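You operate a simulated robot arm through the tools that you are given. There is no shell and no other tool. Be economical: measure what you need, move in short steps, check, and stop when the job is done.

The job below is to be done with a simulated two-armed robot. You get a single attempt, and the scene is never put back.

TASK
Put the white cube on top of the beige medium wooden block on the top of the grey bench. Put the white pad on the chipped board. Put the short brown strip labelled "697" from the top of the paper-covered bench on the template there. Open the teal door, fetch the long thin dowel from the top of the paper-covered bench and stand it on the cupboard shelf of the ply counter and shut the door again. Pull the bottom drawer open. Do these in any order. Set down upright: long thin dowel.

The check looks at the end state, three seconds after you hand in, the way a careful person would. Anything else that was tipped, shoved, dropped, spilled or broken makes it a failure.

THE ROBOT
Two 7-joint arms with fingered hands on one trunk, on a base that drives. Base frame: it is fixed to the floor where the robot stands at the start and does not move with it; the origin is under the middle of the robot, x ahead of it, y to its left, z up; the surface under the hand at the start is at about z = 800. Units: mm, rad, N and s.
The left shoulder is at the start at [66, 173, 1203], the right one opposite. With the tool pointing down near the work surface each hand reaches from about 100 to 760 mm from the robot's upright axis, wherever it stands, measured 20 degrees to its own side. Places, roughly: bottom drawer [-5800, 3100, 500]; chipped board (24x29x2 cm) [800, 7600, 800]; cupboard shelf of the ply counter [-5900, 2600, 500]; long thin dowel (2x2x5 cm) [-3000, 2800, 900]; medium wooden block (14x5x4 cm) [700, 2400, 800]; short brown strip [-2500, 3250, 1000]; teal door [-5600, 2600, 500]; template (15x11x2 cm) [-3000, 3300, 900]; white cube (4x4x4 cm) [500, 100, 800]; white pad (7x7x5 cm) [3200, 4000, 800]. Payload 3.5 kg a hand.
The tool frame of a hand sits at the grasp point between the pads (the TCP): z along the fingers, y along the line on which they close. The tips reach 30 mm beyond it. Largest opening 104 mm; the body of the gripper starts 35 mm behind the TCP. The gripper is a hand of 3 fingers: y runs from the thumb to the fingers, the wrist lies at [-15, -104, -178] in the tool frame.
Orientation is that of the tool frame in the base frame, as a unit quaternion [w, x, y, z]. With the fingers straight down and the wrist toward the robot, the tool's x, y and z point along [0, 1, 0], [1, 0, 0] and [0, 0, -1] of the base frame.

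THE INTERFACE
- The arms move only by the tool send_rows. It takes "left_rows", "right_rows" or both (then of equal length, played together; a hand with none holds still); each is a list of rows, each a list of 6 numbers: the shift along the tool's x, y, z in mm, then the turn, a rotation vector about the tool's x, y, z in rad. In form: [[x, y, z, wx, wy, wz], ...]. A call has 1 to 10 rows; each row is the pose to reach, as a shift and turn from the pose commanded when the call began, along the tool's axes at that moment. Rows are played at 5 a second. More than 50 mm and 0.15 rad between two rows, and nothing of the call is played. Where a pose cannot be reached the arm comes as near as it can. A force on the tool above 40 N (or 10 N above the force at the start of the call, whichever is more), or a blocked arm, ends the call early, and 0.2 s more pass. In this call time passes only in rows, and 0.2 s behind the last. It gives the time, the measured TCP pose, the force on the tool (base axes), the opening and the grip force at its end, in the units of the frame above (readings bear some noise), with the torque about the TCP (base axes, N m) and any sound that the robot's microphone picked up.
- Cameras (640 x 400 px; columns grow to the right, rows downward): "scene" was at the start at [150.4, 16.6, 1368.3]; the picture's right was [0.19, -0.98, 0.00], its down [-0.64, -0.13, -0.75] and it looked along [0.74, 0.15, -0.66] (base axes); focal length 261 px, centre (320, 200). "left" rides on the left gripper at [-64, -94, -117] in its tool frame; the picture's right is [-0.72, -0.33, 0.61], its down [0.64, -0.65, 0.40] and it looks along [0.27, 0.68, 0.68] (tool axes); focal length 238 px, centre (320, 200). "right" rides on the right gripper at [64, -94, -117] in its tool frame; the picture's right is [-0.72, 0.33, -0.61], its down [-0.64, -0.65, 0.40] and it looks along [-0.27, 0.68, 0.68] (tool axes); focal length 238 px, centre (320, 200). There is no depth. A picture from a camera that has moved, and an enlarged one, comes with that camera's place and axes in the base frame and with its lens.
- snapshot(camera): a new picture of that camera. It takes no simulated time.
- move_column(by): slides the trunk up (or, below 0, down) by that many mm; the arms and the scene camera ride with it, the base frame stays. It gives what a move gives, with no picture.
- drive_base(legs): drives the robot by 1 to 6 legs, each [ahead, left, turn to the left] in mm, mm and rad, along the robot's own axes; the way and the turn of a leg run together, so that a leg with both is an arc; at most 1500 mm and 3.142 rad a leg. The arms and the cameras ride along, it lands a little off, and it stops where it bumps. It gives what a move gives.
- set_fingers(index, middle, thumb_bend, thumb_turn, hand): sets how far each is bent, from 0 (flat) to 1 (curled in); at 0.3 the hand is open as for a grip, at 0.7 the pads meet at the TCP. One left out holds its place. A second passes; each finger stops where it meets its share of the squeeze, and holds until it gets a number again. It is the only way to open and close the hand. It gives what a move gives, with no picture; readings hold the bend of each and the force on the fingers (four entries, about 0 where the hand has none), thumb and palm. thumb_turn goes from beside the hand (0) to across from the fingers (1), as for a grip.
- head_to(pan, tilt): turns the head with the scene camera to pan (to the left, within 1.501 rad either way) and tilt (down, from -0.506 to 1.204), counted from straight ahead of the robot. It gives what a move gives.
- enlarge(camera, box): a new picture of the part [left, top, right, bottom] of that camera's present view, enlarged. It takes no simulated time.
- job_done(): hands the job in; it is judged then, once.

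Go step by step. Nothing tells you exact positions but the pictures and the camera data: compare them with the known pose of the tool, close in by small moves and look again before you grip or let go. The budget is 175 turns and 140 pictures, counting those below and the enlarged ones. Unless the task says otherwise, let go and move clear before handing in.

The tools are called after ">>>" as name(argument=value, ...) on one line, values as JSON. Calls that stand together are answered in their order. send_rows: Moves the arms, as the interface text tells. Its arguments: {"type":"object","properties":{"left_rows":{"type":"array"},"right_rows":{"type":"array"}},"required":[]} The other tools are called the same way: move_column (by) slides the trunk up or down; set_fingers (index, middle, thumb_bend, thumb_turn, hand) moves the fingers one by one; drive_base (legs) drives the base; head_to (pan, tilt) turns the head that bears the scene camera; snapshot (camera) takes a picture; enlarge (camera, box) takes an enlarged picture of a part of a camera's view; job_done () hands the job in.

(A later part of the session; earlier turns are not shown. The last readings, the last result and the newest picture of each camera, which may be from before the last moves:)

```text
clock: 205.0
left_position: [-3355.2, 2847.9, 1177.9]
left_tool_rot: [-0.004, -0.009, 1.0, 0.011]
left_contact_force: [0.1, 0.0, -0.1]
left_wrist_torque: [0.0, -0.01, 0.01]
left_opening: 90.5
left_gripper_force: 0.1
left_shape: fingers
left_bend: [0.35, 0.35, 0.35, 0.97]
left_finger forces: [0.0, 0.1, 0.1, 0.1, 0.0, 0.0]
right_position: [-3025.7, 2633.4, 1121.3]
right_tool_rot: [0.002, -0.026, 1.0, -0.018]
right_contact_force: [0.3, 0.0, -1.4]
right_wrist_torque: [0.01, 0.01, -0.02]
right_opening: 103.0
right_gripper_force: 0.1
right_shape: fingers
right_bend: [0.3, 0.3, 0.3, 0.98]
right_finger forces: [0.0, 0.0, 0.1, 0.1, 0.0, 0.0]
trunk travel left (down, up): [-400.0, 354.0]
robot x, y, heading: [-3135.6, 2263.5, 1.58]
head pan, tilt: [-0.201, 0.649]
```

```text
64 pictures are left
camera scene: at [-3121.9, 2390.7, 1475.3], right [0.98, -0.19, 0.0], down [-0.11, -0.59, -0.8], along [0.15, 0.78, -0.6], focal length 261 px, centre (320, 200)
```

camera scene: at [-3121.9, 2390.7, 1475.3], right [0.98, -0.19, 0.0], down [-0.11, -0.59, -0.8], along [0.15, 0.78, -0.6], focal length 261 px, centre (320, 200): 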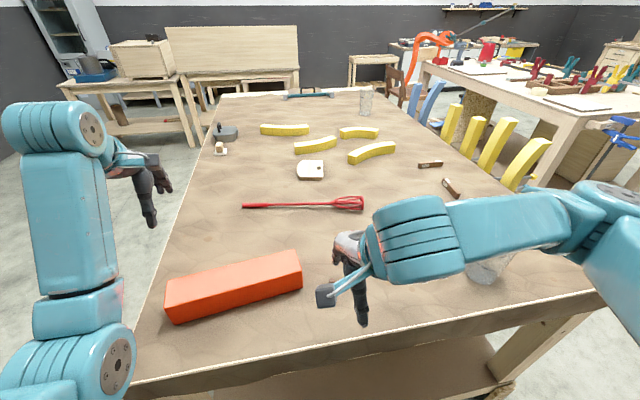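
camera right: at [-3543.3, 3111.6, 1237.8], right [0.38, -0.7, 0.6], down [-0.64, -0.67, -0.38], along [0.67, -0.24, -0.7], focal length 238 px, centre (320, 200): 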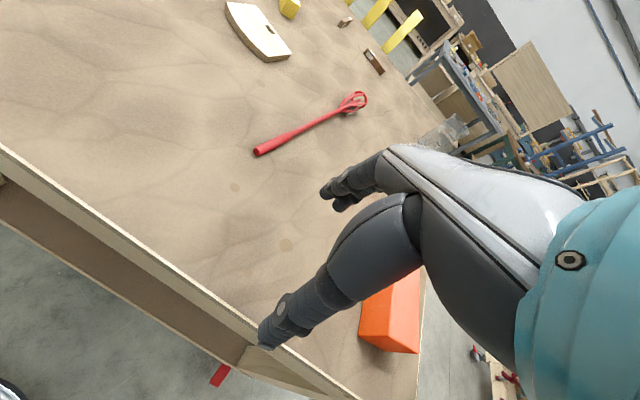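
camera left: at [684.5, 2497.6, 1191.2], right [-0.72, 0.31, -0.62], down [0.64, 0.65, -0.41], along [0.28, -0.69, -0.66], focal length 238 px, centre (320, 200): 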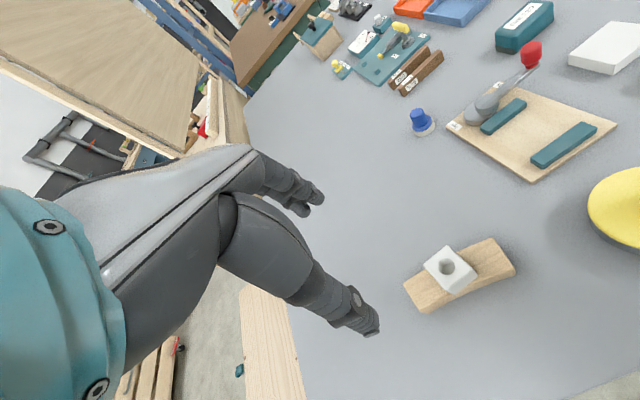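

The right hand hides the dowel's place; I use the right hand's camera.

>>> snapshot(camera="right")

```text
63 pictures are left
camera right: at [-3084.9, 2540.5, 1242.8], right [0.7, 0.38, 0.6], down [0.68, -0.63, -0.38], along [0.24, 0.67, -0.7], focal length 238 px, centre (320, 200)
```

right: 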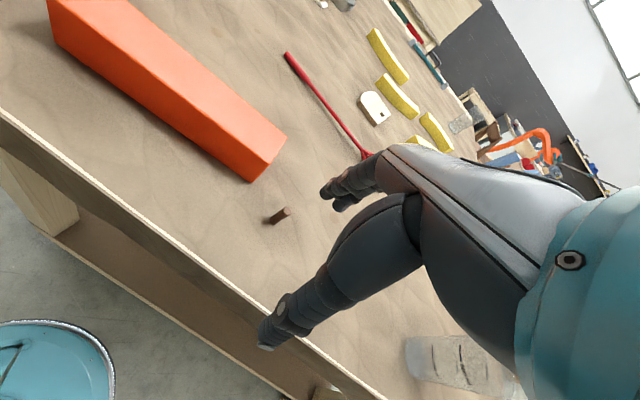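

The dowel stands at about (-3022, 2758), bench top near z 900. Before taking it I'll do the strip: I drive round to the bench's south-east corner, from where the strip is in reach, and look.

>>> drive_base(legs=[[-150, 0, 0], [0, -1140, 0], [0, 0, 0.39], [300, -130, 0]])

>>> head_to(pan=0.25, tilt=0.55)

>>> snapshot(camera="scene")

```text
clock: 214.7
left_position: [-2410.4, 2908.4, 1177.0]
left_tool_rot: [-0.007, -0.2, 0.98, 0.009]
left_contact_force: [-0.4, 0.4, 0.3]
left_wrist_torque: [-0.02, 0.0, 0.03]
left_opening: 90.7
left_gripper_force: 0.0
left_shape: fingers
left_bend: [0.35, 0.35, 0.35, 0.97]
left_finger forces: [0.0, 0.0, 0.0, 0.0, 0.1, 0.1]
right_position: [-2024.3, 2836.3, 1121.5]
right_tool_rot: [0.005, -0.218, 0.976, -0.016]
right_contact_force: [-0.2, 0.4, 0.1]
right_wrist_torque: [-0.01, -0.01, 0.0]
right_opening: 103.1
right_gripper_force: 0.0
right_shape: fingers
right_bend: [0.3, 0.3, 0.3, 0.98]
right_finger forces: [0.1, 0.0, 0.0, 0.0, 0.0, 0.0]
trunk travel left (down, up): [-400.0, 354.0]
robot x, y, heading: [-1987.1, 2452.9, 1.969]
head pan, tilt: [-0.201, 0.649]
```

```text
clock: 215.6
left_position: [-2411.6, 2907.4, 1177.5]
left_tool_rot: [-0.007, -0.202, 0.979, 0.009]
left_contact_force: [1.2, -0.2, 0.4]
left_wrist_torque: [-0.01, 0.02, -0.02]
left_opening: 90.5
left_gripper_force: 0.0
left_shape: fingers
left_bend: [0.35, 0.35, 0.35, 0.97]
left_finger forces: [0.1, 0.1, 0.0, 0.0, 0.0, 0.1]
right_position: [-2023.3, 2834.2, 1122.5]
right_tool_rot: [0.005, -0.218, 0.976, -0.017]
right_contact_force: [-0.1, 0.9, 0.6]
right_wrist_torque: [0.01, 0.01, 0.01]
right_opening: 103.3
right_gripper_force: 0.1
right_shape: fingers
right_bend: [0.3, 0.3, 0.3, 0.98]
right_finger forces: [0.1, 0.0, 0.0, 0.1, 0.1, 0.0]
trunk travel left (down, up): [-400.0, 354.0]
robot x, y, heading: [-1987.0, 2454.1, 1.969]
head pan, tilt: [0.25, 0.55]
```

```text
62 pictures are left
camera scene: at [-2058.7, 2559.7, 1484.0], right [0.8, 0.6, 0.0], down [0.31, -0.42, -0.85], along [-0.51, 0.68, -0.52], focal length 261 px, centre (320, 200)
```

scene: 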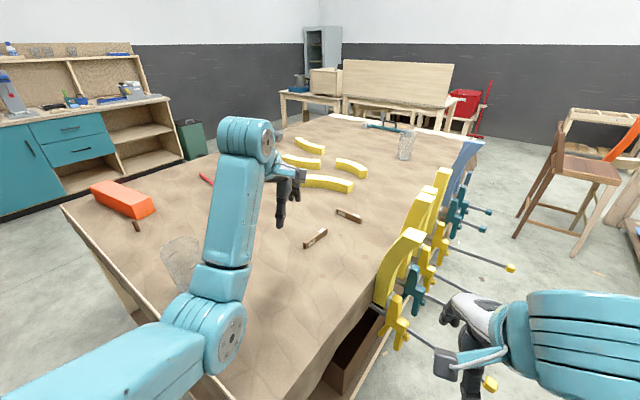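

Both strips are visible: the one at about (-2465, 3280) is the candidate for "697". Clamp rods jut out at y ≥ 3030, so I go no farther than y ≈ 2710.

>>> drive_base(legs=[[245, -70, 0]])

>>> snapshot(camera="left")

```text
clock: 217.2
left_position: [-2406.8, 3031.6, 1177.6]
left_tool_rot: [-0.007, -0.202, 0.979, 0.009]
left_contact_force: [-0.1, 0.3, 0.7]
left_wrist_torque: [-0.05, -0.02, -0.02]
left_opening: 90.5
left_gripper_force: 0.0
left_shape: fingers
left_bend: [0.35, 0.35, 0.35, 0.97]
left_finger forces: [0.0, 0.1, 0.0, 0.1, 0.0, 0.0]
right_position: [-2018.8, 2959.1, 1121.7]
right_tool_rot: [0.006, -0.22, 0.975, -0.018]
right_contact_force: [1.1, -0.5, 0.2]
right_wrist_torque: [0.05, 0.02, 0.01]
right_opening: 103.5
right_gripper_force: 0.1
right_shape: fingers
right_bend: [0.3, 0.3, 0.3, 0.98]
right_finger forces: [0.0, 0.0, 0.1, 0.1, 0.0, 0.0]
trunk travel left (down, up): [-400.0, 354.0]
robot x, y, heading: [-1983.3, 2575.0, 1.969]
head pan, tilt: [0.25, 0.55]
stopped in leg 1: the robot was blocked; the commanded pose is now the measured one
```

```text
61 pictures are left
camera left: at [-2308.1, 2967.1, 1291.3], right [0.78, 0.0, -0.63], down [-0.34, -0.85, -0.41], along [-0.53, 0.53, -0.66], focal length 238 px, centre (320, 200)
```

left: 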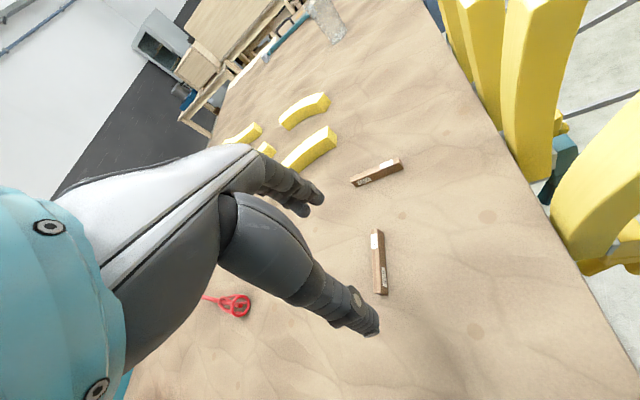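

The base touched the bench corner. I read the strip labels from the left camera first.

>>> enlarge(camera="left", box=[330, 140, 430, 300])

>>> enlarge(camera="left", box=[344, 150, 408, 190])

```text
2.50 times, centred on (380, 220) of left
camera zoom: at [-2308.1, 2967.1, 1291.3], right [0.78, 0.0, -0.63], down [-0.34, -0.85, -0.41], along [-0.53, 0.53, -0.66], focal length 596 px, centre (170, 150)
```

zoom: 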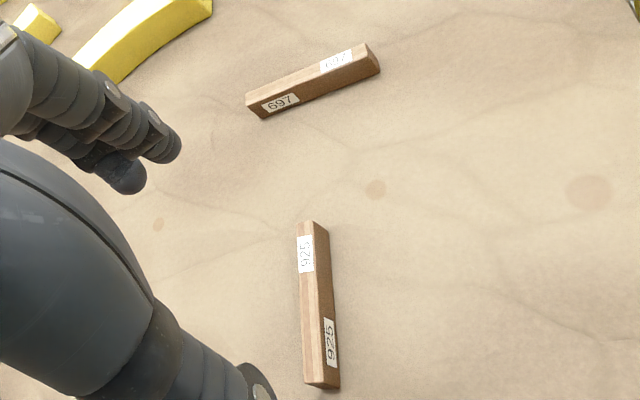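

```text
10.00 times, centred on (376, 170) of left
camera zoom: at [-2308.1, 2967.1, 1291.3], right [0.78, 0.0, -0.63], down [-0.34, -0.85, -0.41], along [-0.53, 0.53, -0.66], focal length 2384 px, centre (-240, 500)
```

zoom: 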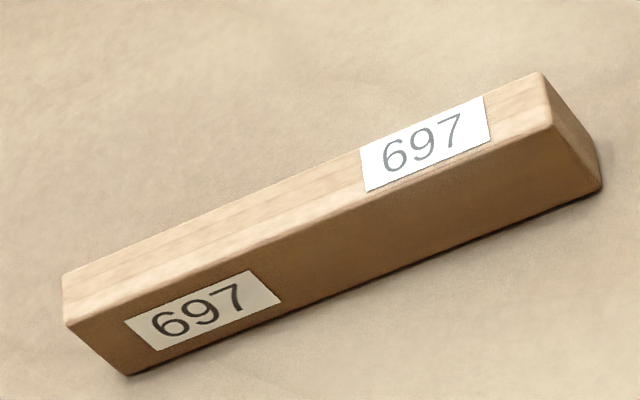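

The piece is "697", centred at (-2462, 3277), along x, top near 925. I free the base, turn to face +y, and edge forward to about (-2005, 2730).

>>> drive_base(legs=[[-60, -20, 0], [0, 0, -0.398], [150, 0, 0], [60, 35, 0]])

>>> snapshot(camera="scene")

```text
clock: 221.0
left_position: [-2188.8, 3323.6, 1177.8]
left_tool_rot: [-0.003, -0.005, 1.0, 0.01]
left_contact_force: [0.2, 0.1, -0.6]
left_wrist_torque: [-0.02, -0.01, 0.01]
left_opening: 90.6
left_gripper_force: 0.1
left_shape: fingers
left_bend: [0.35, 0.35, 0.35, 0.97]
left_finger forces: [0.0, 0.1, 0.1, 0.0, 0.0, 0.0]
right_position: [-1859.3, 3108.1, 1120.7]
right_tool_rot: [0.003, -0.023, 1.0, -0.019]
right_contact_force: [0.7, 0.1, 0.5]
right_wrist_torque: [-0.02, -0.03, 0.01]
right_opening: 103.1
right_gripper_force: 0.1
right_shape: fingers
right_bend: [0.3, 0.3, 0.3, 0.98]
right_finger forces: [0.1, 0.0, 0.0, 0.1, 0.0, 0.0]
trunk travel left (down, up): [-400.0, 354.0]
robot x, y, heading: [-1976.2, 2737.0, 1.572]
head pan, tilt: [0.25, 0.55]
```

```text
58 pictures are left
camera scene: at [-1998.2, 2868.0, 1483.8], right [0.97, 0.25, 0.0], down [0.13, -0.51, -0.85], along [-0.21, 0.82, -0.52], focal length 261 px, centre (320, 200)
```

scene: 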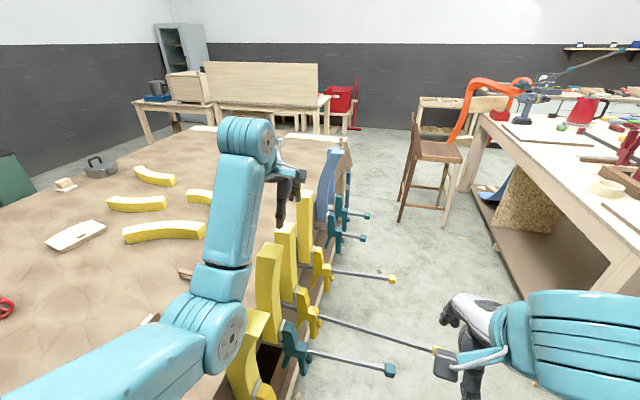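

The left hand is above the clamped bars, well clear. I move it left over the strip at constant height, then lower part way.

>>> send_rows(left_rows=[[45, -7, 0, 0, 0, 0], [90, -14, 0, 0, 0, 0], [135, -22, 0, 0, 0, 0], [180, -30, 0, 0, 0, 0], [225, -38, 0, 0, 0, 0], [273, -47, 0, 0, 0, 0], [273, -47, 45, 0, 0, 0], [273, -47, 90, 0, 0, 0], [273, -47, 135, 0, 0, 0], [273, -47, 168, 0, 0, 0]])

>>> snapshot(camera="left")

>>> snapshot(camera="scene")

```text
clock: 223.2
left_position: [-2461.6, 3276.1, 1010.9]
left_tool_rot: [-0.006, -0.005, 1.0, 0.011]
left_contact_force: [-0.2, -0.1, 0.4]
left_wrist_torque: [0.01, 0.02, 0.0]
left_opening: 90.8
left_gripper_force: 0.0
left_shape: fingers
left_bend: [0.35, 0.35, 0.35, 0.97]
left_finger forces: [0.1, 0.0, 0.0, 0.0, 0.0, 0.1]
right_position: [-1858.6, 3105.6, 1122.6]
right_tool_rot: [0.003, -0.023, 1.0, -0.018]
right_contact_force: [0.3, 0.7, 0.0]
right_wrist_torque: [-0.01, -0.02, 0.0]
right_opening: 103.2
right_gripper_force: 0.0
right_shape: fingers
right_bend: [0.3, 0.3, 0.3, 0.98]
right_finger forces: [0.0, 0.1, 0.1, 0.0, 0.0, 0.0]
trunk travel left (down, up): [-400.0, 354.0]
robot x, y, heading: [-1971.5, 2739.7, 1.577]
head pan, tilt: [0.25, 0.55]
```

```text
57 pictures are left
camera left: at [-2394.9, 3179.6, 1124.7], right [0.72, -0.31, -0.63], down [-0.64, -0.65, -0.41], along [-0.28, 0.7, -0.66], focal length 238 px, centre (320, 200)
```

left: 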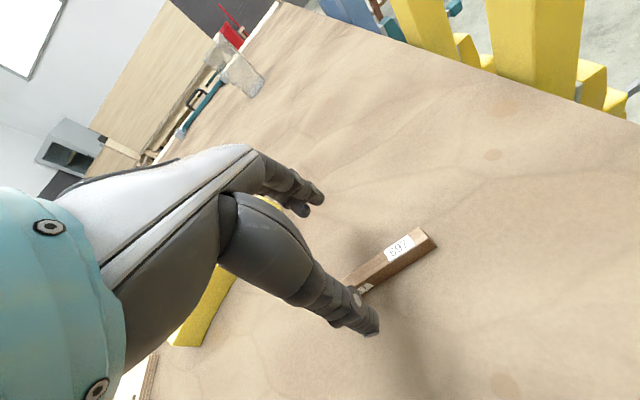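

```text
56 pictures are left
camera scene: at [-1996.9, 2865.9, 1484.0], right [0.97, 0.25, 0.0], down [0.13, -0.51, -0.85], along [-0.21, 0.83, -0.52], focal length 261 px, centre (320, 200)
```

scene: 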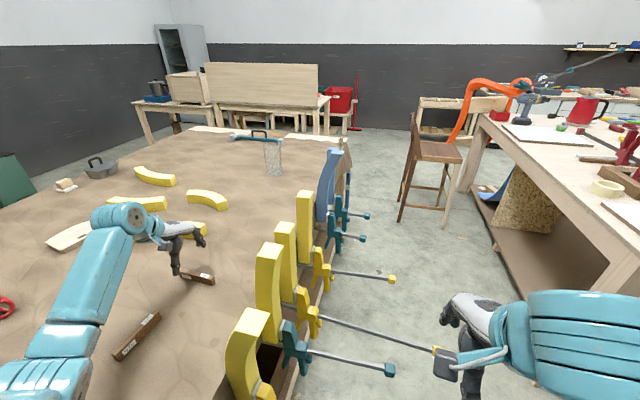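

The hand is centred over strip 697. I preshape the fingers and descend to z ≈ 943.

>>> set_fingers(hand="left", index=0.45, middle=0.45, thumb_bend=0.45)

>>> send_rows(left_rows=[[0, -1, 30, 0, 0, 0], [0, -1, 52, 0, 0, 0], [0, -1, 60, 0, 0, 0], [0, -1, 68, 0, 0, 0]])

>>> enlarge(camera="left", box=[240, 150, 480, 300])

```text
clock: 224.2
left_position: [-2461.3, 3276.2, 1010.3]
left_tool_rot: [-0.004, -0.005, 1.0, 0.011]
left_contact_force: [-0.4, -0.4, -0.5]
left_wrist_torque: [0.04, 0.0, -0.01]
left_opening: 65.7
left_gripper_force: 0.0
left_shape: fingers
left_bend: [0.45, 0.45, 0.45, 0.97]
left_finger forces: [0.0, 0.1, 0.0, 0.1, 0.0, 0.0]
right_position: [-1858.9, 3106.8, 1121.6]
right_tool_rot: [0.002, -0.022, 1.0, -0.018]
right_contact_force: [0.1, 0.8, 0.9]
right_wrist_torque: [-0.01, 0.01, 0.02]
right_opening: 103.3
right_gripper_force: 0.1
right_shape: fingers
right_bend: [0.3, 0.3, 0.3, 0.98]
right_finger forces: [0.0, 0.1, 0.1, 0.0, 0.0, 0.1]
trunk travel left (down, up): [-400.0, 354.0]
robot x, y, heading: [-1972.4, 2741.4, 1.575]
head pan, tilt: [0.25, 0.55]
```

```text
clock: 225.2
left_position: [-2460.5, 3278.1, 943.7]
left_tool_rot: [-0.006, -0.006, 1.0, 0.01]
left_contact_force: [-0.2, 0.0, 0.4]
left_wrist_torque: [0.03, 0.04, 0.01]
left_opening: 65.4
left_gripper_force: 0.1
left_shape: fingers
left_bend: [0.45, 0.45, 0.45, 0.97]
left_finger forces: [0.0, 0.1, 0.0, 0.0, 0.1, 0.0]
right_position: [-1858.8, 3105.9, 1122.9]
right_tool_rot: [0.002, -0.023, 1.0, -0.019]
right_contact_force: [-0.3, 0.3, 0.7]
right_wrist_torque: [-0.01, 0.02, 0.02]
right_opening: 103.0
right_gripper_force: 0.1
right_shape: fingers
right_bend: [0.3, 0.3, 0.3, 0.98]
right_finger forces: [0.0, 0.0, 0.0, 0.1, 0.1, 0.0]
trunk travel left (down, up): [-400.0, 354.0]
robot x, y, heading: [-1975.9, 2739.2, 1.572]
head pan, tilt: [0.25, 0.55]
```

```text
2.67 times, centred on (360, 225) of left
camera zoom: at [-2395.4, 3180.3, 1056.8], right [0.72, -0.31, -0.63], down [-0.64, -0.65, -0.41], along [-0.28, 0.7, -0.66], focal length 636 px, centre (213, 133)
```

zoom: 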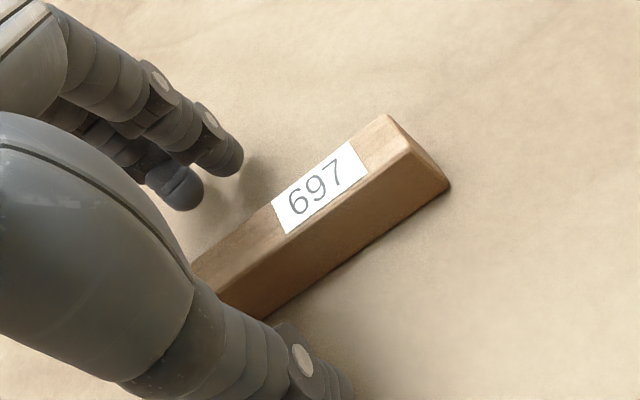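

The strip lies between thumb and fingers, with the tips close to the paper. I close.

>>> set_fingers(hand="left", index=0.75, middle=0.75, thumb_bend=0.75)

>>> enlarge(camera="left", box=[240, 150, 480, 300])

```text
clock: 226.2
left_position: [-2461.4, 3277.1, 943.7]
left_tool_rot: [-0.004, -0.005, 1.0, 0.011]
left_contact_force: [-0.4, 0.3, 0.3]
left_wrist_torque: [-0.01, -0.05, 0.01]
left_opening: 8.9
left_gripper_force: 13.2
left_shape: fingers
left_bend: [0.73, 0.74, 0.67, 0.95]
left_finger forces: [9.5, 3.7, 0.0, 0.0, 13.4, 0.0]
right_position: [-1858.7, 3105.5, 1123.6]
right_tool_rot: [0.003, -0.023, 1.0, -0.018]
right_contact_force: [0.1, -0.6, 0.4]
right_wrist_torque: [0.03, 0.03, -0.01]
right_opening: 103.3
right_gripper_force: 0.1
right_shape: fingers
right_bend: [0.3, 0.3, 0.3, 0.98]
right_finger forces: [0.1, 0.1, 0.0, 0.0, 0.1, 0.0]
trunk travel left (down, up): [-400.0, 354.0]
robot x, y, heading: [-1972.0, 2743.8, 1.577]
head pan, tilt: [0.25, 0.55]
```

```text
2.67 times, centred on (360, 225) of left
camera zoom: at [-2395.4, 3180.3, 1057.1], right [0.72, -0.31, -0.63], down [-0.64, -0.65, -0.41], along [-0.28, 0.7, -0.66], focal length 636 px, centre (213, 133)
```

zoom: 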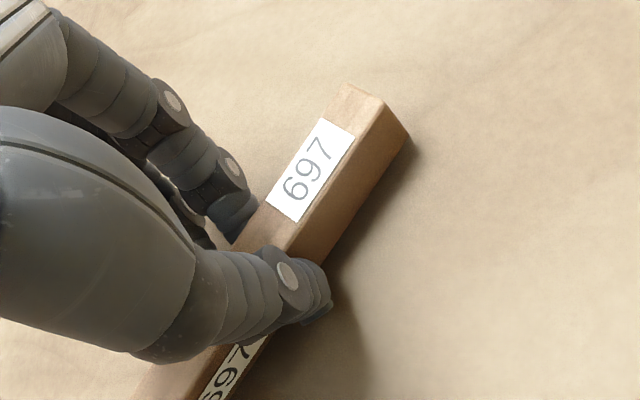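

It is gripped, slightly turned. I tighten and lift to carrying height.

>>> set_fingers(hand="left", index=0.85, middle=0.9, thumb_bend=0.8)

>>> send_rows(left_rows=[[0, 0, -15, 0, 0, 0], [0, 0, -45, 0, 0, 0], [0, 0, -90, 0, 0, 0], [0, 0, -135, 0, 0, 0], [0, 0, -180, 0, 0, 0], [0, 0, -225, 0, 0, 0]])

>>> snapshot(camera="left")

```text
clock: 227.2
left_position: [-2461.6, 3276.8, 943.0]
left_tool_rot: [-0.004, -0.005, 1.0, 0.01]
left_contact_force: [0.0, -0.5, -0.5]
left_wrist_torque: [0.03, -0.01, 0.02]
left_opening: 7.9
left_gripper_force: 14.4
left_shape: fingers
left_bend: [0.74, 0.9, 0.69, 0.96]
left_finger forces: [14.8, 0.0, 0.0, 0.0, 14.8, 0.1]
right_position: [-1858.3, 3107.1, 1121.6]
right_tool_rot: [0.001, -0.022, 1.0, -0.019]
right_contact_force: [0.1, -0.1, -0.6]
right_wrist_torque: [0.0, -0.03, 0.01]
right_opening: 103.3
right_gripper_force: 0.1
right_shape: fingers
right_bend: [0.3, 0.3, 0.3, 0.98]
right_finger forces: [0.0, 0.1, 0.0, 0.0, 0.0, 0.1]
trunk travel left (down, up): [-400.0, 354.0]
robot x, y, heading: [-1971.6, 2738.2, 1.57]
head pan, tilt: [0.25, 0.55]
```

```text
clock: 228.6
left_position: [-2460.0, 3273.8, 1169.3]
left_tool_rot: [-0.005, -0.006, 1.0, 0.011]
left_contact_force: [-0.5, 0.5, -0.3]
left_wrist_torque: [0.01, -0.02, 0.01]
left_opening: 8.0
left_gripper_force: 15.1
left_shape: fingers
left_bend: [0.74, 0.9, 0.7, 0.96]
left_finger forces: [14.7, 0.0, 0.1, 0.0, 14.8, 0.0]
right_position: [-1856.6, 3105.3, 1122.5]
right_tool_rot: [0.002, -0.023, 1.0, -0.019]
right_contact_force: [-0.7, -0.2, -0.2]
right_wrist_torque: [0.0, 0.01, 0.03]
right_opening: 103.3
right_gripper_force: 0.1
right_shape: fingers
right_bend: [0.3, 0.3, 0.3, 0.98]
right_finger forces: [0.1, 0.0, 0.1, 0.1, 0.0, 0.0]
trunk travel left (down, up): [-400.0, 354.0]
robot x, y, heading: [-1972.6, 2742.0, 1.575]
head pan, tilt: [0.25, 0.55]
```

```text
53 pictures are left
camera left: at [-2393.6, 3176.1, 1282.1], right [0.72, -0.31, -0.63], down [-0.64, -0.65, -0.41], along [-0.28, 0.7, -0.66], focal length 238 px, centre (320, 200)
```

left: 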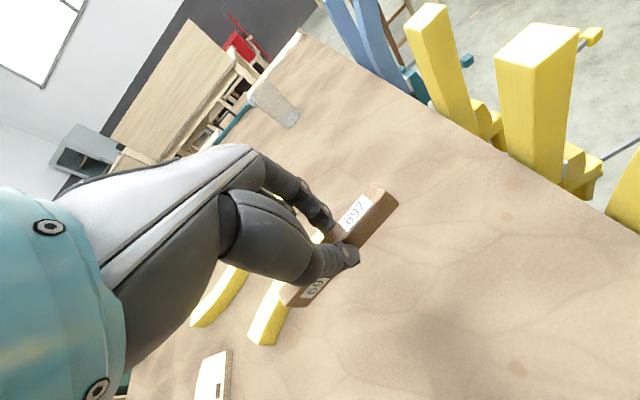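

Strip 697 is held. I carry it round the south end to the west side of the bench, opposite the template.

>>> drive_base(legs=[[-560, 0, 0], [0, 1000, 0], [0, 1000, 0], [0, 0, -1.573], [0, 985, 0]])

>>> head_to(pan=-0.05, tilt=0.55)

>>> snapshot(camera="scene")

```text
clock: 250.0
left_position: [-3444.7, 3631.3, 1167.3]
left_tool_rot: [0.004, 0.705, 0.709, 0.011]
left_contact_force: [0.1, 1.5, -0.4]
left_wrist_torque: [0.0, -0.03, -0.02]
left_opening: 7.7
left_gripper_force: 14.3
left_shape: fingers
left_bend: [0.74, 0.9, 0.7, 0.96]
left_finger forces: [14.5, 0.0, 0.1, 0.1, 14.4, 0.0]
right_position: [-3613.3, 3030.3, 1123.0]
right_tool_rot: [-0.011, 0.692, 0.721, -0.013]
right_contact_force: [0.1, 0.7, -0.1]
right_wrist_torque: [0.0, 0.0, 0.0]
right_opening: 103.1
right_gripper_force: 0.1
right_shape: fingers
right_bend: [0.3, 0.3, 0.3, 0.98]
right_finger forces: [0.0, 0.0, 0.0, 0.1, 0.1, 0.0]
trunk travel left (down, up): [-400.0, 354.0]
robot x, y, heading: [-3981.6, 3147.6, -0.0]
head pan, tilt: [0.25, 0.55]
```

```text
clock: 250.8
left_position: [-3444.8, 3631.8, 1168.5]
left_tool_rot: [0.004, 0.705, 0.709, 0.011]
left_contact_force: [-0.2, -0.3, 0.4]
left_wrist_torque: [-0.01, 0.02, 0.02]
left_opening: 7.6
left_gripper_force: 14.9
left_shape: fingers
left_bend: [0.74, 0.9, 0.7, 0.96]
left_finger forces: [14.5, 0.0, 0.1, 0.0, 14.5, 0.0]
right_position: [-3612.8, 3030.6, 1122.4]
right_tool_rot: [-0.012, 0.693, 0.721, -0.014]
right_contact_force: [-0.6, 0.4, 0.1]
right_wrist_torque: [-0.01, 0.02, 0.0]
right_opening: 102.9
right_gripper_force: 0.1
right_shape: fingers
right_bend: [0.3, 0.3, 0.3, 0.98]
right_finger forces: [0.0, 0.0, 0.1, 0.0, 0.0, 0.0]
trunk travel left (down, up): [-400.0, 354.0]
robot x, y, heading: [-3981.6, 3146.3, -0.001]
head pan, tilt: [-0.051, 0.55]
```

```text
52 pictures are left
camera scene: at [-3852.5, 3141.6, 1484.0], right [-0.05, -1.0, 0.0], down [-0.52, 0.03, -0.85], along [0.85, -0.04, -0.52], focal length 261 px, centre (320, 200)
```

scene: 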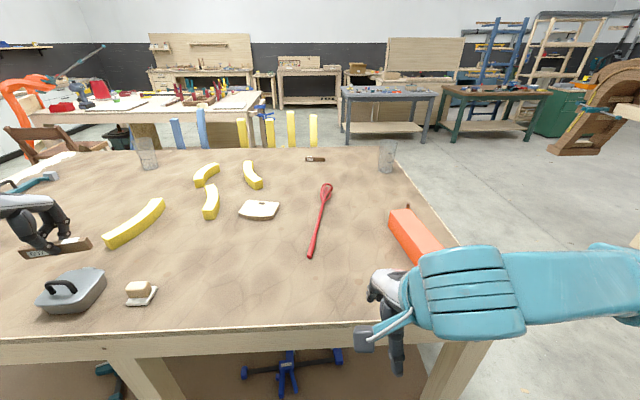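

Template is at about (-2985, 3338). I swing the left hand inward, lower the trunk and drive closer.

>>> send_rows(left_rows=[[-48, 0, 0, 0, 0, 0], [-96, 0, 0, 0, 0, 0], [-144, 0, 0, 0, 0, 0], [-192, 0, 0, 0, 0, 0], [-240, 0, 0, 0, 0, 0], [-285, 0, 0, 0, 0, 0]])

>>> drive_base(legs=[[255, 10, 0]])

>>> move_column(by=-110)

>>> snapshot(camera="left")

```text
clock: 252.2
left_position: [-3441.7, 3345.4, 1164.9]
left_tool_rot: [0.005, 0.705, 0.709, 0.011]
left_contact_force: [-0.7, 0.3, -0.4]
left_wrist_torque: [0.02, -0.01, 0.02]
left_opening: 7.5
left_gripper_force: 14.4
left_shape: fingers
left_bend: [0.74, 0.9, 0.7, 0.96]
left_finger forces: [14.4, 0.0, 0.0, 0.0, 14.4, 0.0]
right_position: [-3613.9, 3029.1, 1122.2]
right_tool_rot: [-0.012, 0.693, 0.721, -0.013]
right_contact_force: [0.4, -0.3, 0.0]
right_wrist_torque: [0.04, -0.02, 0.02]
right_opening: 103.1
right_gripper_force: 0.0
right_shape: fingers
right_bend: [0.3, 0.3, 0.3, 0.98]
right_finger forces: [0.0, 0.1, 0.0, 0.0, 0.1, 0.0]
trunk travel left (down, up): [-400.0, 354.0]
robot x, y, heading: [-3980.4, 3145.9, -0.005]
head pan, tilt: [-0.051, 0.55]
```

```text
clock: 254.0
left_position: [-3188.5, 3355.1, 1165.2]
left_tool_rot: [0.004, 0.706, 0.708, 0.01]
left_contact_force: [0.1, -0.1, -0.2]
left_wrist_torque: [0.01, 0.0, 0.01]
left_opening: 7.6
left_gripper_force: 14.6
left_shape: fingers
left_bend: [0.74, 0.9, 0.7, 0.96]
left_finger forces: [14.3, 0.1, 0.0, 0.0, 14.4, 0.0]
right_position: [-3361.2, 3038.6, 1122.6]
right_tool_rot: [-0.012, 0.693, 0.721, -0.014]
right_contact_force: [-0.3, 0.1, 0.3]
right_wrist_torque: [-0.01, 0.01, 0.0]
right_opening: 103.2
right_gripper_force: 0.0
right_shape: fingers
right_bend: [0.3, 0.3, 0.3, 0.98]
right_finger forces: [0.1, 0.1, 0.0, 0.0, 0.0, 0.1]
trunk travel left (down, up): [-400.0, 354.0]
robot x, y, heading: [-3724.0, 3153.8, -0.005]
head pan, tilt: [-0.051, 0.55]
```

```text
clock: 255.5
left_position: [-3190.1, 3354.5, 1056.5]
left_tool_rot: [0.005, 0.705, 0.709, 0.011]
left_contact_force: [-0.2, -0.1, 0.9]
left_wrist_torque: [-0.01, -0.01, 0.05]
left_opening: 7.6
left_gripper_force: 14.2
left_shape: fingers
left_bend: [0.74, 0.9, 0.7, 0.96]
left_finger forces: [14.5, 0.1, 0.1, 0.1, 14.4, 0.0]
right_position: [-3356.6, 3039.0, 1004.4]
right_tool_rot: [-0.022, 0.692, 0.721, -0.023]
right_contact_force: [-1.0, 0.4, -0.1]
right_wrist_torque: [-0.04, 0.0, 0.02]
right_opening: 103.3
right_gripper_force: 0.0
right_shape: fingers
right_bend: [0.3, 0.3, 0.3, 0.98]
right_finger forces: [0.0, 0.1, 0.0, 0.1, 0.0, 0.0]
trunk travel left (down, up): [-290.0, 464.0]
robot x, y, heading: [-3721.4, 3157.0, -0.004]
head pan, tilt: [-0.051, 0.55]
```

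```text
51 pictures are left
camera left: at [-3285.5, 3289.1, 1170.3], right [-0.31, -0.72, -0.63], down [-0.65, 0.64, -0.41], along [0.7, 0.28, -0.66], focal length 238 px, centre (320, 200)
```

left: 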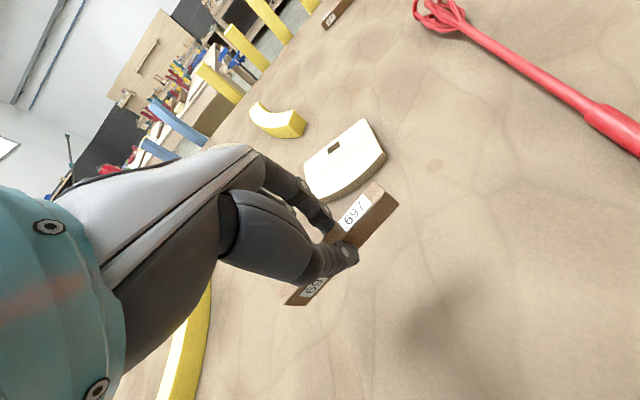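

The strip is across the hand, and the template centre is at about (-2992, 3334). I move the strip above it.

>>> send_rows(left_rows=[[-4, 40, 0, 0, 0, 0], [-8, 80, 0, 0, 0, 0], [-12, 120, 0, 0, 0, 0], [-16, 160, 5, 0, 0, 0], [-20, 193, 20, 0, 0, 0], [-20, 193, 45, 0, 0, 0], [-20, 193, 65, 0, 0, 0]])

>>> snapshot(camera="left")

```text
clock: 257.1
left_position: [-2995.2, 3335.7, 995.3]
left_tool_rot: [0.005, 0.706, 0.708, 0.011]
left_contact_force: [-0.1, 0.4, -0.2]
left_wrist_torque: [0.0, -0.02, -0.01]
left_opening: 7.2
left_gripper_force: 14.3
left_shape: fingers
left_bend: [0.74, 0.9, 0.7, 0.96]
left_finger forces: [14.3, 0.0, 0.0, 0.0, 14.3, 0.0]
right_position: [-3354.9, 3040.3, 1002.6]
right_tool_rot: [-0.023, 0.692, 0.721, -0.024]
right_contact_force: [0.6, -0.5, 0.3]
right_wrist_torque: [0.01, -0.04, -0.03]
right_opening: 103.3
right_gripper_force: 0.1
right_shape: fingers
right_bend: [0.3, 0.3, 0.3, 0.98]
right_finger forces: [0.1, 0.0, 0.1, 0.0, 0.1, 0.1]
trunk travel left (down, up): [-290.0, 464.0]
robot x, y, heading: [-3727.5, 3155.9, -0.003]
head pan, tilt: [-0.051, 0.55]
```

```text
50 pictures are left
camera left: at [-3091.2, 3270.0, 1108.9], right [-0.31, -0.71, -0.63], down [-0.65, 0.64, -0.41], along [0.7, 0.28, -0.66], focal length 238 px, centre (320, 200)
```

left: 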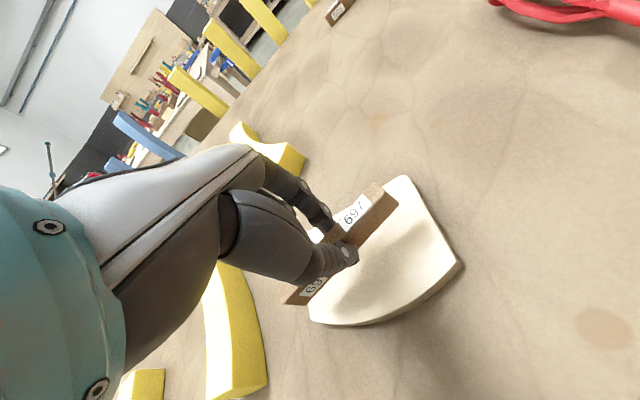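

The strip is above the template's middle. I lower in small steps to contact.

>>> send_rows(left_rows=[[2, 0, 12, 0, 0, 0], [2, 0, 20, 0, 0, 0], [2, 0, 24, 0, 0, 0], [2, 0, 27, 0, 0, 0], [2, 0, 29, 0, 0, 0], [2, 0, 31, 0, 0, 0]])

>>> enlarge(camera="left", box=[240, 150, 480, 300])

```text
clock: 258.5
left_position: [-2993.9, 3339.1, 962.1]
left_tool_rot: [0.004, 0.706, 0.708, 0.011]
left_contact_force: [-1.3, -0.1, 1.4]
left_wrist_torque: [0.01, 0.01, 0.01]
left_opening: 7.0
left_gripper_force: 14.4
left_shape: fingers
left_bend: [0.74, 0.9, 0.7, 0.96]
left_finger forces: [14.3, 0.0, 0.0, 0.0, 14.2, 0.0]
right_position: [-3356.3, 3038.9, 1003.5]
right_tool_rot: [-0.023, 0.693, 0.72, -0.024]
right_contact_force: [-0.6, 0.4, -0.5]
right_wrist_torque: [0.0, 0.01, 0.02]
right_opening: 103.2
right_gripper_force: 0.0
right_shape: fingers
right_bend: [0.3, 0.3, 0.3, 0.98]
right_finger forces: [0.0, 0.1, 0.0, 0.0, 0.0, 0.1]
trunk travel left (down, up): [-290.0, 464.0]
robot x, y, heading: [-3725.6, 3153.6, -0.008]
head pan, tilt: [-0.051, 0.55]
```

```text
2.67 times, centred on (360, 225) of left
camera zoom: at [-3089.9, 3272.6, 1077.4], right [-0.31, -0.72, -0.63], down [-0.65, 0.64, -0.41], along [0.7, 0.28, -0.66], focal length 636 px, centre (213, 133)
```

zoom: 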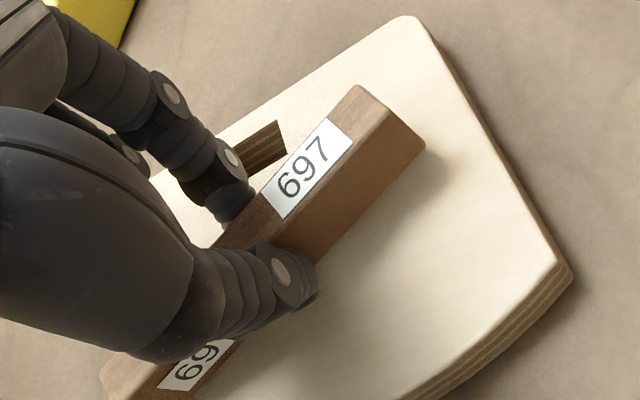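

The strip is well placed above the template. I lower a few more millimetres until it touches.

>>> send_rows(left_rows=[[0, 0, 2, 0, 0, 0], [0, 0, 4, 0, 0, 0], [0, 0, 6, 0, 0, 0], [0, 0, 7, 0, 0, 0]])

>>> enlarge(camera="left", box=[240, 170, 480, 320])

```text
clock: 259.5
left_position: [-2993.0, 3338.4, 956.8]
left_tool_rot: [0.006, 0.706, 0.708, 0.012]
left_contact_force: [-0.4, 0.1, 3.2]
left_wrist_torque: [-0.02, 0.01, -0.01]
left_opening: 7.1
left_gripper_force: 15.2
left_shape: fingers
left_bend: [0.74, 0.9, 0.71, 0.96]
left_finger forces: [15.2, 0.0, 0.0, 0.0, 15.3, 0.1]
right_position: [-3355.9, 3038.2, 1003.3]
right_tool_rot: [-0.023, 0.692, 0.721, -0.025]
right_contact_force: [-0.2, 0.0, 0.0]
right_wrist_torque: [0.0, -0.02, 0.0]
right_opening: 103.2
right_gripper_force: 0.0
right_shape: fingers
right_bend: [0.3, 0.3, 0.3, 0.98]
right_finger forces: [0.0, 0.0, 0.1, 0.0, 0.0, 0.0]
trunk travel left (down, up): [-290.0, 464.0]
robot x, y, heading: [-3724.5, 3155.4, -0.007]
head pan, tilt: [-0.051, 0.55]
```

```text
2.67 times, centred on (360, 245) of left
camera zoom: at [-3090.0, 3272.9, 1071.6], right [-0.31, -0.71, -0.63], down [-0.65, 0.64, -0.41], along [0.7, 0.28, -0.66], focal length 636 px, centre (213, 80)
```

zoom: 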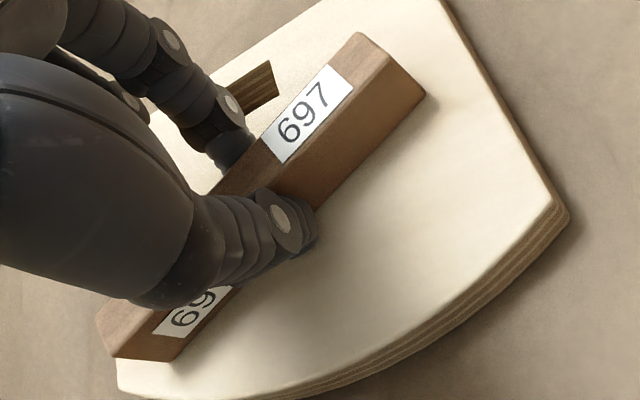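

It touches. The strip sits a bit toward the template's left edge, so I lift slightly, shift 11 mm right and set it down.

>>> send_rows(left_rows=[[0, 0, -6, 0, 0, 0], [-6, 0, -6, 0, 0, 0], [-11, 0, -6, 0, 0, 0], [-11, 0, -2, 0, 0, 0], [-11, 0, 1, 0, 0, 0]])

>>> set_fingers(hand="left", index=0.64, middle=0.6, thumb_bend=0.62)

>>> set_fingers(hand="left", index=0.4, middle=0.4, thumb_bend=0.4)

>>> send_rows(left_rows=[[0, 0, -25, 0, 0, 0], [0, 0, -60, 0, 0, 0], [0, 0, -100, 0, 0, 0]])

>>> snapshot(camera="left")

```text
clock: 260.7
left_position: [-2994.1, 3328.1, 957.1]
left_tool_rot: [0.006, 0.706, 0.708, 0.013]
left_contact_force: [0.2, 0.7, 5.6]
left_wrist_torque: [-0.05, 0.04, -0.01]
left_opening: 6.7
left_gripper_force: 15.6
left_shape: fingers
left_bend: [0.74, 0.9, 0.71, 0.96]
left_finger forces: [15.6, 0.0, 0.0, 0.0, 15.4, 0.0]
right_position: [-3356.8, 3038.5, 1003.4]
right_tool_rot: [-0.023, 0.692, 0.721, -0.024]
right_contact_force: [-0.8, 0.2, 0.0]
right_wrist_torque: [-0.03, -0.01, -0.04]
right_opening: 103.1
right_gripper_force: 0.1
right_shape: fingers
right_bend: [0.3, 0.3, 0.3, 0.98]
right_finger forces: [0.0, 0.0, 0.0, 0.0, 0.0, 0.1]
trunk travel left (down, up): [-290.0, 464.0]
robot x, y, heading: [-3728.8, 3157.0, -0.004]
head pan, tilt: [-0.051, 0.55]
```

```text
clock: 261.7
left_position: [-2994.3, 3327.8, 956.5]
left_tool_rot: [0.006, 0.706, 0.708, 0.012]
left_contact_force: [-1.3, -0.5, 11.8]
left_wrist_torque: [0.07, 0.01, -0.01]
left_opening: 18.5
left_gripper_force: 5.6
left_shape: fingers
left_bend: [0.64, 0.83, 0.62, 0.97]
left_finger forces: [0.0, 11.4, 0.0, 0.0, 0.1, 0.0]
right_position: [-3356.7, 3039.6, 1003.3]
right_tool_rot: [-0.022, 0.692, 0.721, -0.023]
right_contact_force: [-0.2, -0.4, -0.7]
right_wrist_torque: [0.0, 0.0, -0.01]
right_opening: 103.3
right_gripper_force: 0.0
right_shape: fingers
right_bend: [0.3, 0.3, 0.3, 0.98]
right_finger forces: [0.1, 0.0, 0.0, 0.0, 0.1, 0.0]
trunk travel left (down, up): [-290.0, 464.0]
robot x, y, heading: [-3729.9, 3157.9, -0.002]
head pan, tilt: [-0.051, 0.55]
```

```text
clock: 262.7
left_position: [-2994.0, 3329.0, 954.9]
left_tool_rot: [0.003, 0.704, 0.71, 0.01]
left_contact_force: [-0.5, 0.1, -0.1]
left_wrist_torque: [-0.01, 0.03, 0.02]
left_opening: 77.7
left_gripper_force: 0.1
left_shape: fingers
left_bend: [0.4, 0.4, 0.4, 0.97]
left_finger forces: [0.0, 0.1, 0.1, 0.0, 0.0, 0.0]
right_position: [-3356.0, 3039.3, 1003.4]
right_tool_rot: [-0.022, 0.692, 0.721, -0.025]
right_contact_force: [0.6, -0.7, 0.1]
right_wrist_torque: [-0.02, -0.03, -0.01]
right_opening: 103.2
right_gripper_force: 0.0
right_shape: fingers
right_bend: [0.3, 0.3, 0.3, 0.98]
right_finger forces: [0.1, 0.0, 0.0, 0.1, 0.0, 0.0]
trunk travel left (down, up): [-290.0, 464.0]
robot x, y, heading: [-3724.4, 3155.3, -0.007]
head pan, tilt: [-0.051, 0.55]
```

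```text
clock: 263.5
left_position: [-2996.0, 3328.2, 1055.5]
left_tool_rot: [0.005, 0.705, 0.709, 0.011]
left_contact_force: [0.5, 0.5, 0.2]
left_wrist_torque: [0.0, 0.01, -0.02]
left_opening: 77.8
left_gripper_force: 0.0
left_shape: fingers
left_bend: [0.4, 0.4, 0.4, 0.97]
left_finger forces: [0.1, 0.1, 0.0, 0.1, 0.0, 0.0]
right_position: [-3356.2, 3039.5, 1001.8]
right_tool_rot: [-0.023, 0.692, 0.721, -0.025]
right_contact_force: [0.2, 0.6, -0.3]
right_wrist_torque: [0.02, 0.01, 0.0]
right_opening: 103.2
right_gripper_force: 0.1
right_shape: fingers
right_bend: [0.3, 0.3, 0.3, 0.98]
right_finger forces: [0.0, 0.1, 0.0, 0.0, 0.1, 0.1]
trunk travel left (down, up): [-290.0, 464.0]
robot x, y, heading: [-3726.5, 3157.7, -0.005]
head pan, tilt: [-0.051, 0.55]
```

```text
47 pictures are left
camera left: at [-3092.0, 3261.2, 1169.6], right [-0.31, -0.72, -0.63], down [-0.65, 0.64, -0.41], along [0.7, 0.28, -0.66], focal length 238 px, centre (320, 200)
```

left: 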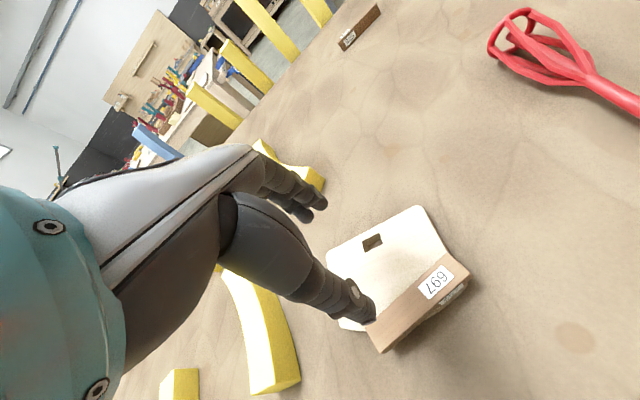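

On opening, the middle finger pushed the strip toward the template's near edge. I zoom in to see how it lies.

>>> enlarge(camera="left", box=[310, 190, 490, 370])

>>> enlarge(camera="scene", box=[180, 190, 340, 290])

```text
2.22 times, centred on (400, 280) of left
camera zoom: at [-3092.0, 3261.2, 1169.6], right [-0.31, -0.72, -0.63], down [-0.65, 0.64, -0.41], along [0.7, 0.28, -0.66], focal length 530 px, centre (142, 22)
```

zoom: 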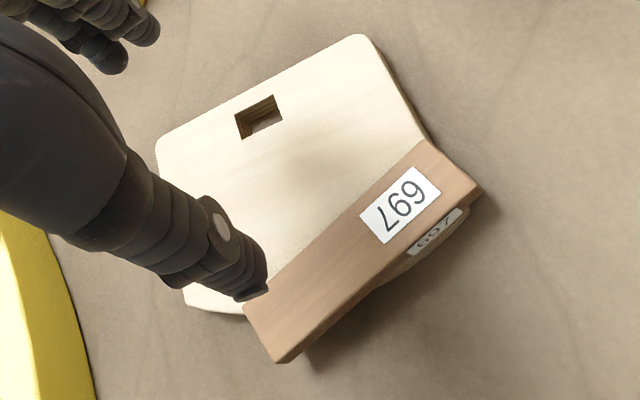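

```text
4.00 times, centred on (260, 240) of scene
camera zoom: at [-3565.4, 3150.4, 1372.7], right [-0.05, -1.0, 0.0], down [-0.52, 0.03, -0.85], along [0.85, -0.05, -0.52], focal length 1044 px, centre (560, 40)
```

zoom: 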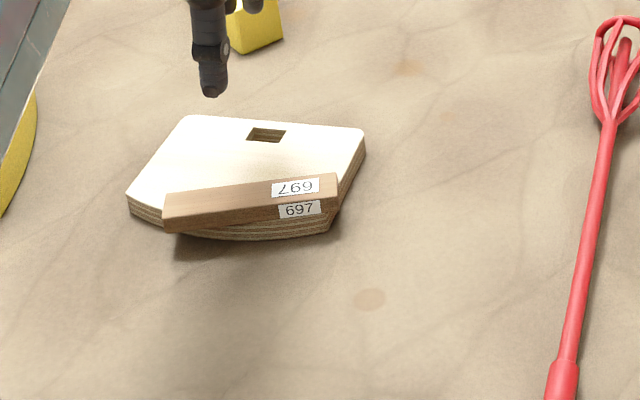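

The strip lies at the template's near edge, overhanging a little: centre (-3032, 3319), turned about 7°. I'll re-grip it square and move it 35 mm inward.

>>> send_rows(left_rows=[[-5, -18, 0, 0, 0, -0.06], [-9, -36, 0, 0, 0, -0.12], [-9, -36, 40, 0, 0, -0.12], [-9, -36, 75, 0, 0, -0.12], [-9, -36, 88, 0, 0, -0.12]])

>>> enlarge(camera="left", box=[240, 170, 480, 320])

>>> enlarge(camera="scene", box=[180, 190, 340, 290])

```text
clock: 264.7
left_position: [-3029.7, 3320.1, 967.1]
left_tool_rot: [0.006, 0.662, 0.75, 0.009]
left_contact_force: [0.5, 0.2, -1.1]
left_wrist_torque: [-0.05, 0.01, -0.02]
left_opening: 77.9
left_gripper_force: 0.1
left_shape: fingers
left_bend: [0.4, 0.4, 0.4, 0.97]
left_finger forces: [0.1, 0.0, 0.1, 0.1, 0.0, 0.0]
right_position: [-3355.7, 3039.0, 1002.8]
right_tool_rot: [-0.023, 0.692, 0.721, -0.024]
right_contact_force: [-0.2, -0.1, -1.0]
right_wrist_torque: [-0.01, 0.0, 0.01]
right_opening: 103.2
right_gripper_force: 0.0
right_shape: fingers
right_bend: [0.3, 0.3, 0.3, 0.98]
right_finger forces: [0.0, 0.1, 0.1, 0.2, 0.0, 0.0]
trunk travel left (down, up): [-290.0, 464.0]
robot x, y, heading: [-3726.4, 3159.1, -0.0]
head pan, tilt: [-0.051, 0.55]
```

```text
2.67 times, centred on (360, 245) of left
camera zoom: at [-3117.0, 3242.2, 1079.9], right [-0.22, -0.75, -0.62], down [-0.72, 0.56, -0.42], along [0.66, 0.36, -0.66], focal length 636 px, centre (213, 80)
```

zoom: 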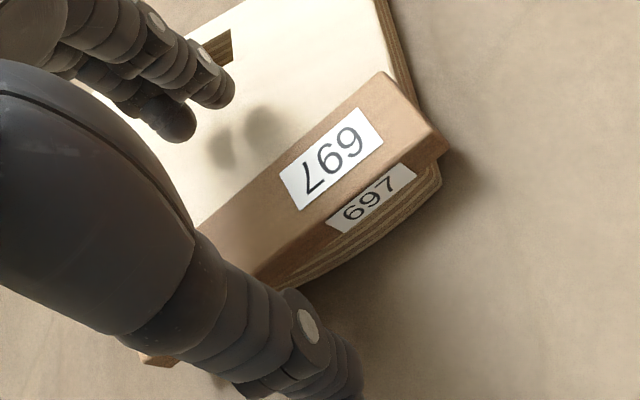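

```text
4.00 times, centred on (260, 240) of scene
camera zoom: at [-3565.0, 3150.6, 1372.7], right [-0.05, -1.0, 0.0], down [-0.52, 0.03, -0.85], along [0.85, -0.05, -0.52], focal length 1044 px, centre (560, 40)
```

zoom: 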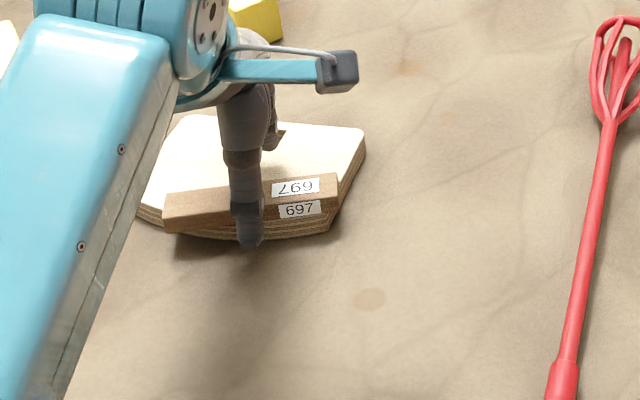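

Well straddled. I lower 10 mm and close evenly.

>>> send_rows(left_rows=[[0, 0, 6, 0, 0, 0], [0, 0, 11, 0, 0, 0]])

>>> set_fingers(hand="left", index=0.7, middle=0.7, thumb_bend=0.7)

>>> enlarge(camera="left", box=[240, 170, 480, 320])

```text
clock: 265.3
left_position: [-3028.4, 3320.1, 954.7]
left_tool_rot: [0.006, 0.662, 0.75, 0.01]
left_contact_force: [-0.1, 0.8, -0.3]
left_wrist_torque: [-0.02, -0.02, 0.0]
left_opening: 78.2
left_gripper_force: 0.0
left_shape: fingers
left_bend: [0.4, 0.4, 0.4, 0.97]
left_finger forces: [0.0, 0.1, 0.0, 0.1, 0.1, 0.0]
right_position: [-3355.9, 3039.4, 1003.3]
right_tool_rot: [-0.022, 0.692, 0.721, -0.024]
right_contact_force: [0.4, 1.3, 0.1]
right_wrist_torque: [0.04, 0.01, -0.02]
right_opening: 103.5
right_gripper_force: 0.0
right_shape: fingers
right_bend: [0.3, 0.3, 0.3, 0.98]
right_finger forces: [0.1, 0.0, 0.0, 0.0, 0.0, 0.1]
trunk travel left (down, up): [-290.0, 464.0]
robot x, y, heading: [-3724.6, 3156.1, -0.009]
head pan, tilt: [-0.051, 0.55]
```

```text
clock: 266.3
left_position: [-3030.1, 3317.7, 956.4]
left_tool_rot: [0.006, 0.662, 0.749, 0.01]
left_contact_force: [-0.3, -0.2, -0.4]
left_wrist_torque: [0.0, 0.01, -0.03]
left_opening: 21.3
left_gripper_force: 8.6
left_shape: fingers
left_bend: [0.64, 0.66, 0.62, 0.96]
left_finger forces: [5.3, 3.8, 0.0, 0.1, 9.0, 0.0]
right_position: [-3356.0, 3039.7, 1003.1]
right_tool_rot: [-0.022, 0.693, 0.721, -0.024]
right_contact_force: [0.0, 0.4, 0.3]
right_wrist_torque: [-0.01, -0.02, 0.0]
right_opening: 103.0
right_gripper_force: 0.0
right_shape: fingers
right_bend: [0.3, 0.3, 0.3, 0.98]
right_finger forces: [0.1, 0.1, 0.0, 0.0, 0.0, 0.0]
trunk travel left (down, up): [-290.0, 464.0]
robot x, y, heading: [-3724.5, 3155.5, -0.003]
head pan, tilt: [-0.051, 0.55]
```

```text
2.67 times, centred on (360, 245) of left
camera zoom: at [-3117.1, 3241.8, 1069.5], right [-0.22, -0.75, -0.62], down [-0.72, 0.56, -0.42], along [0.66, 0.36, -0.66], focal length 636 px, centre (213, 80)
```

zoom: 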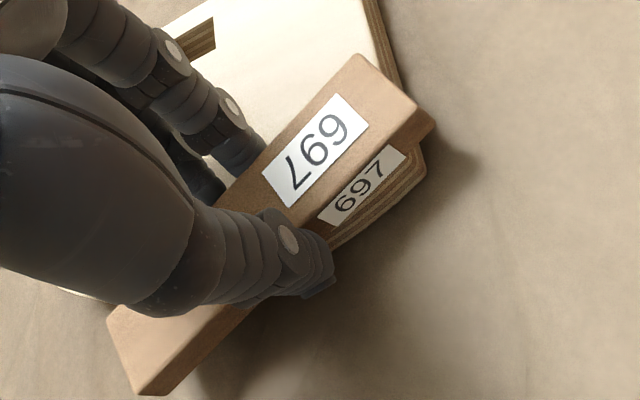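

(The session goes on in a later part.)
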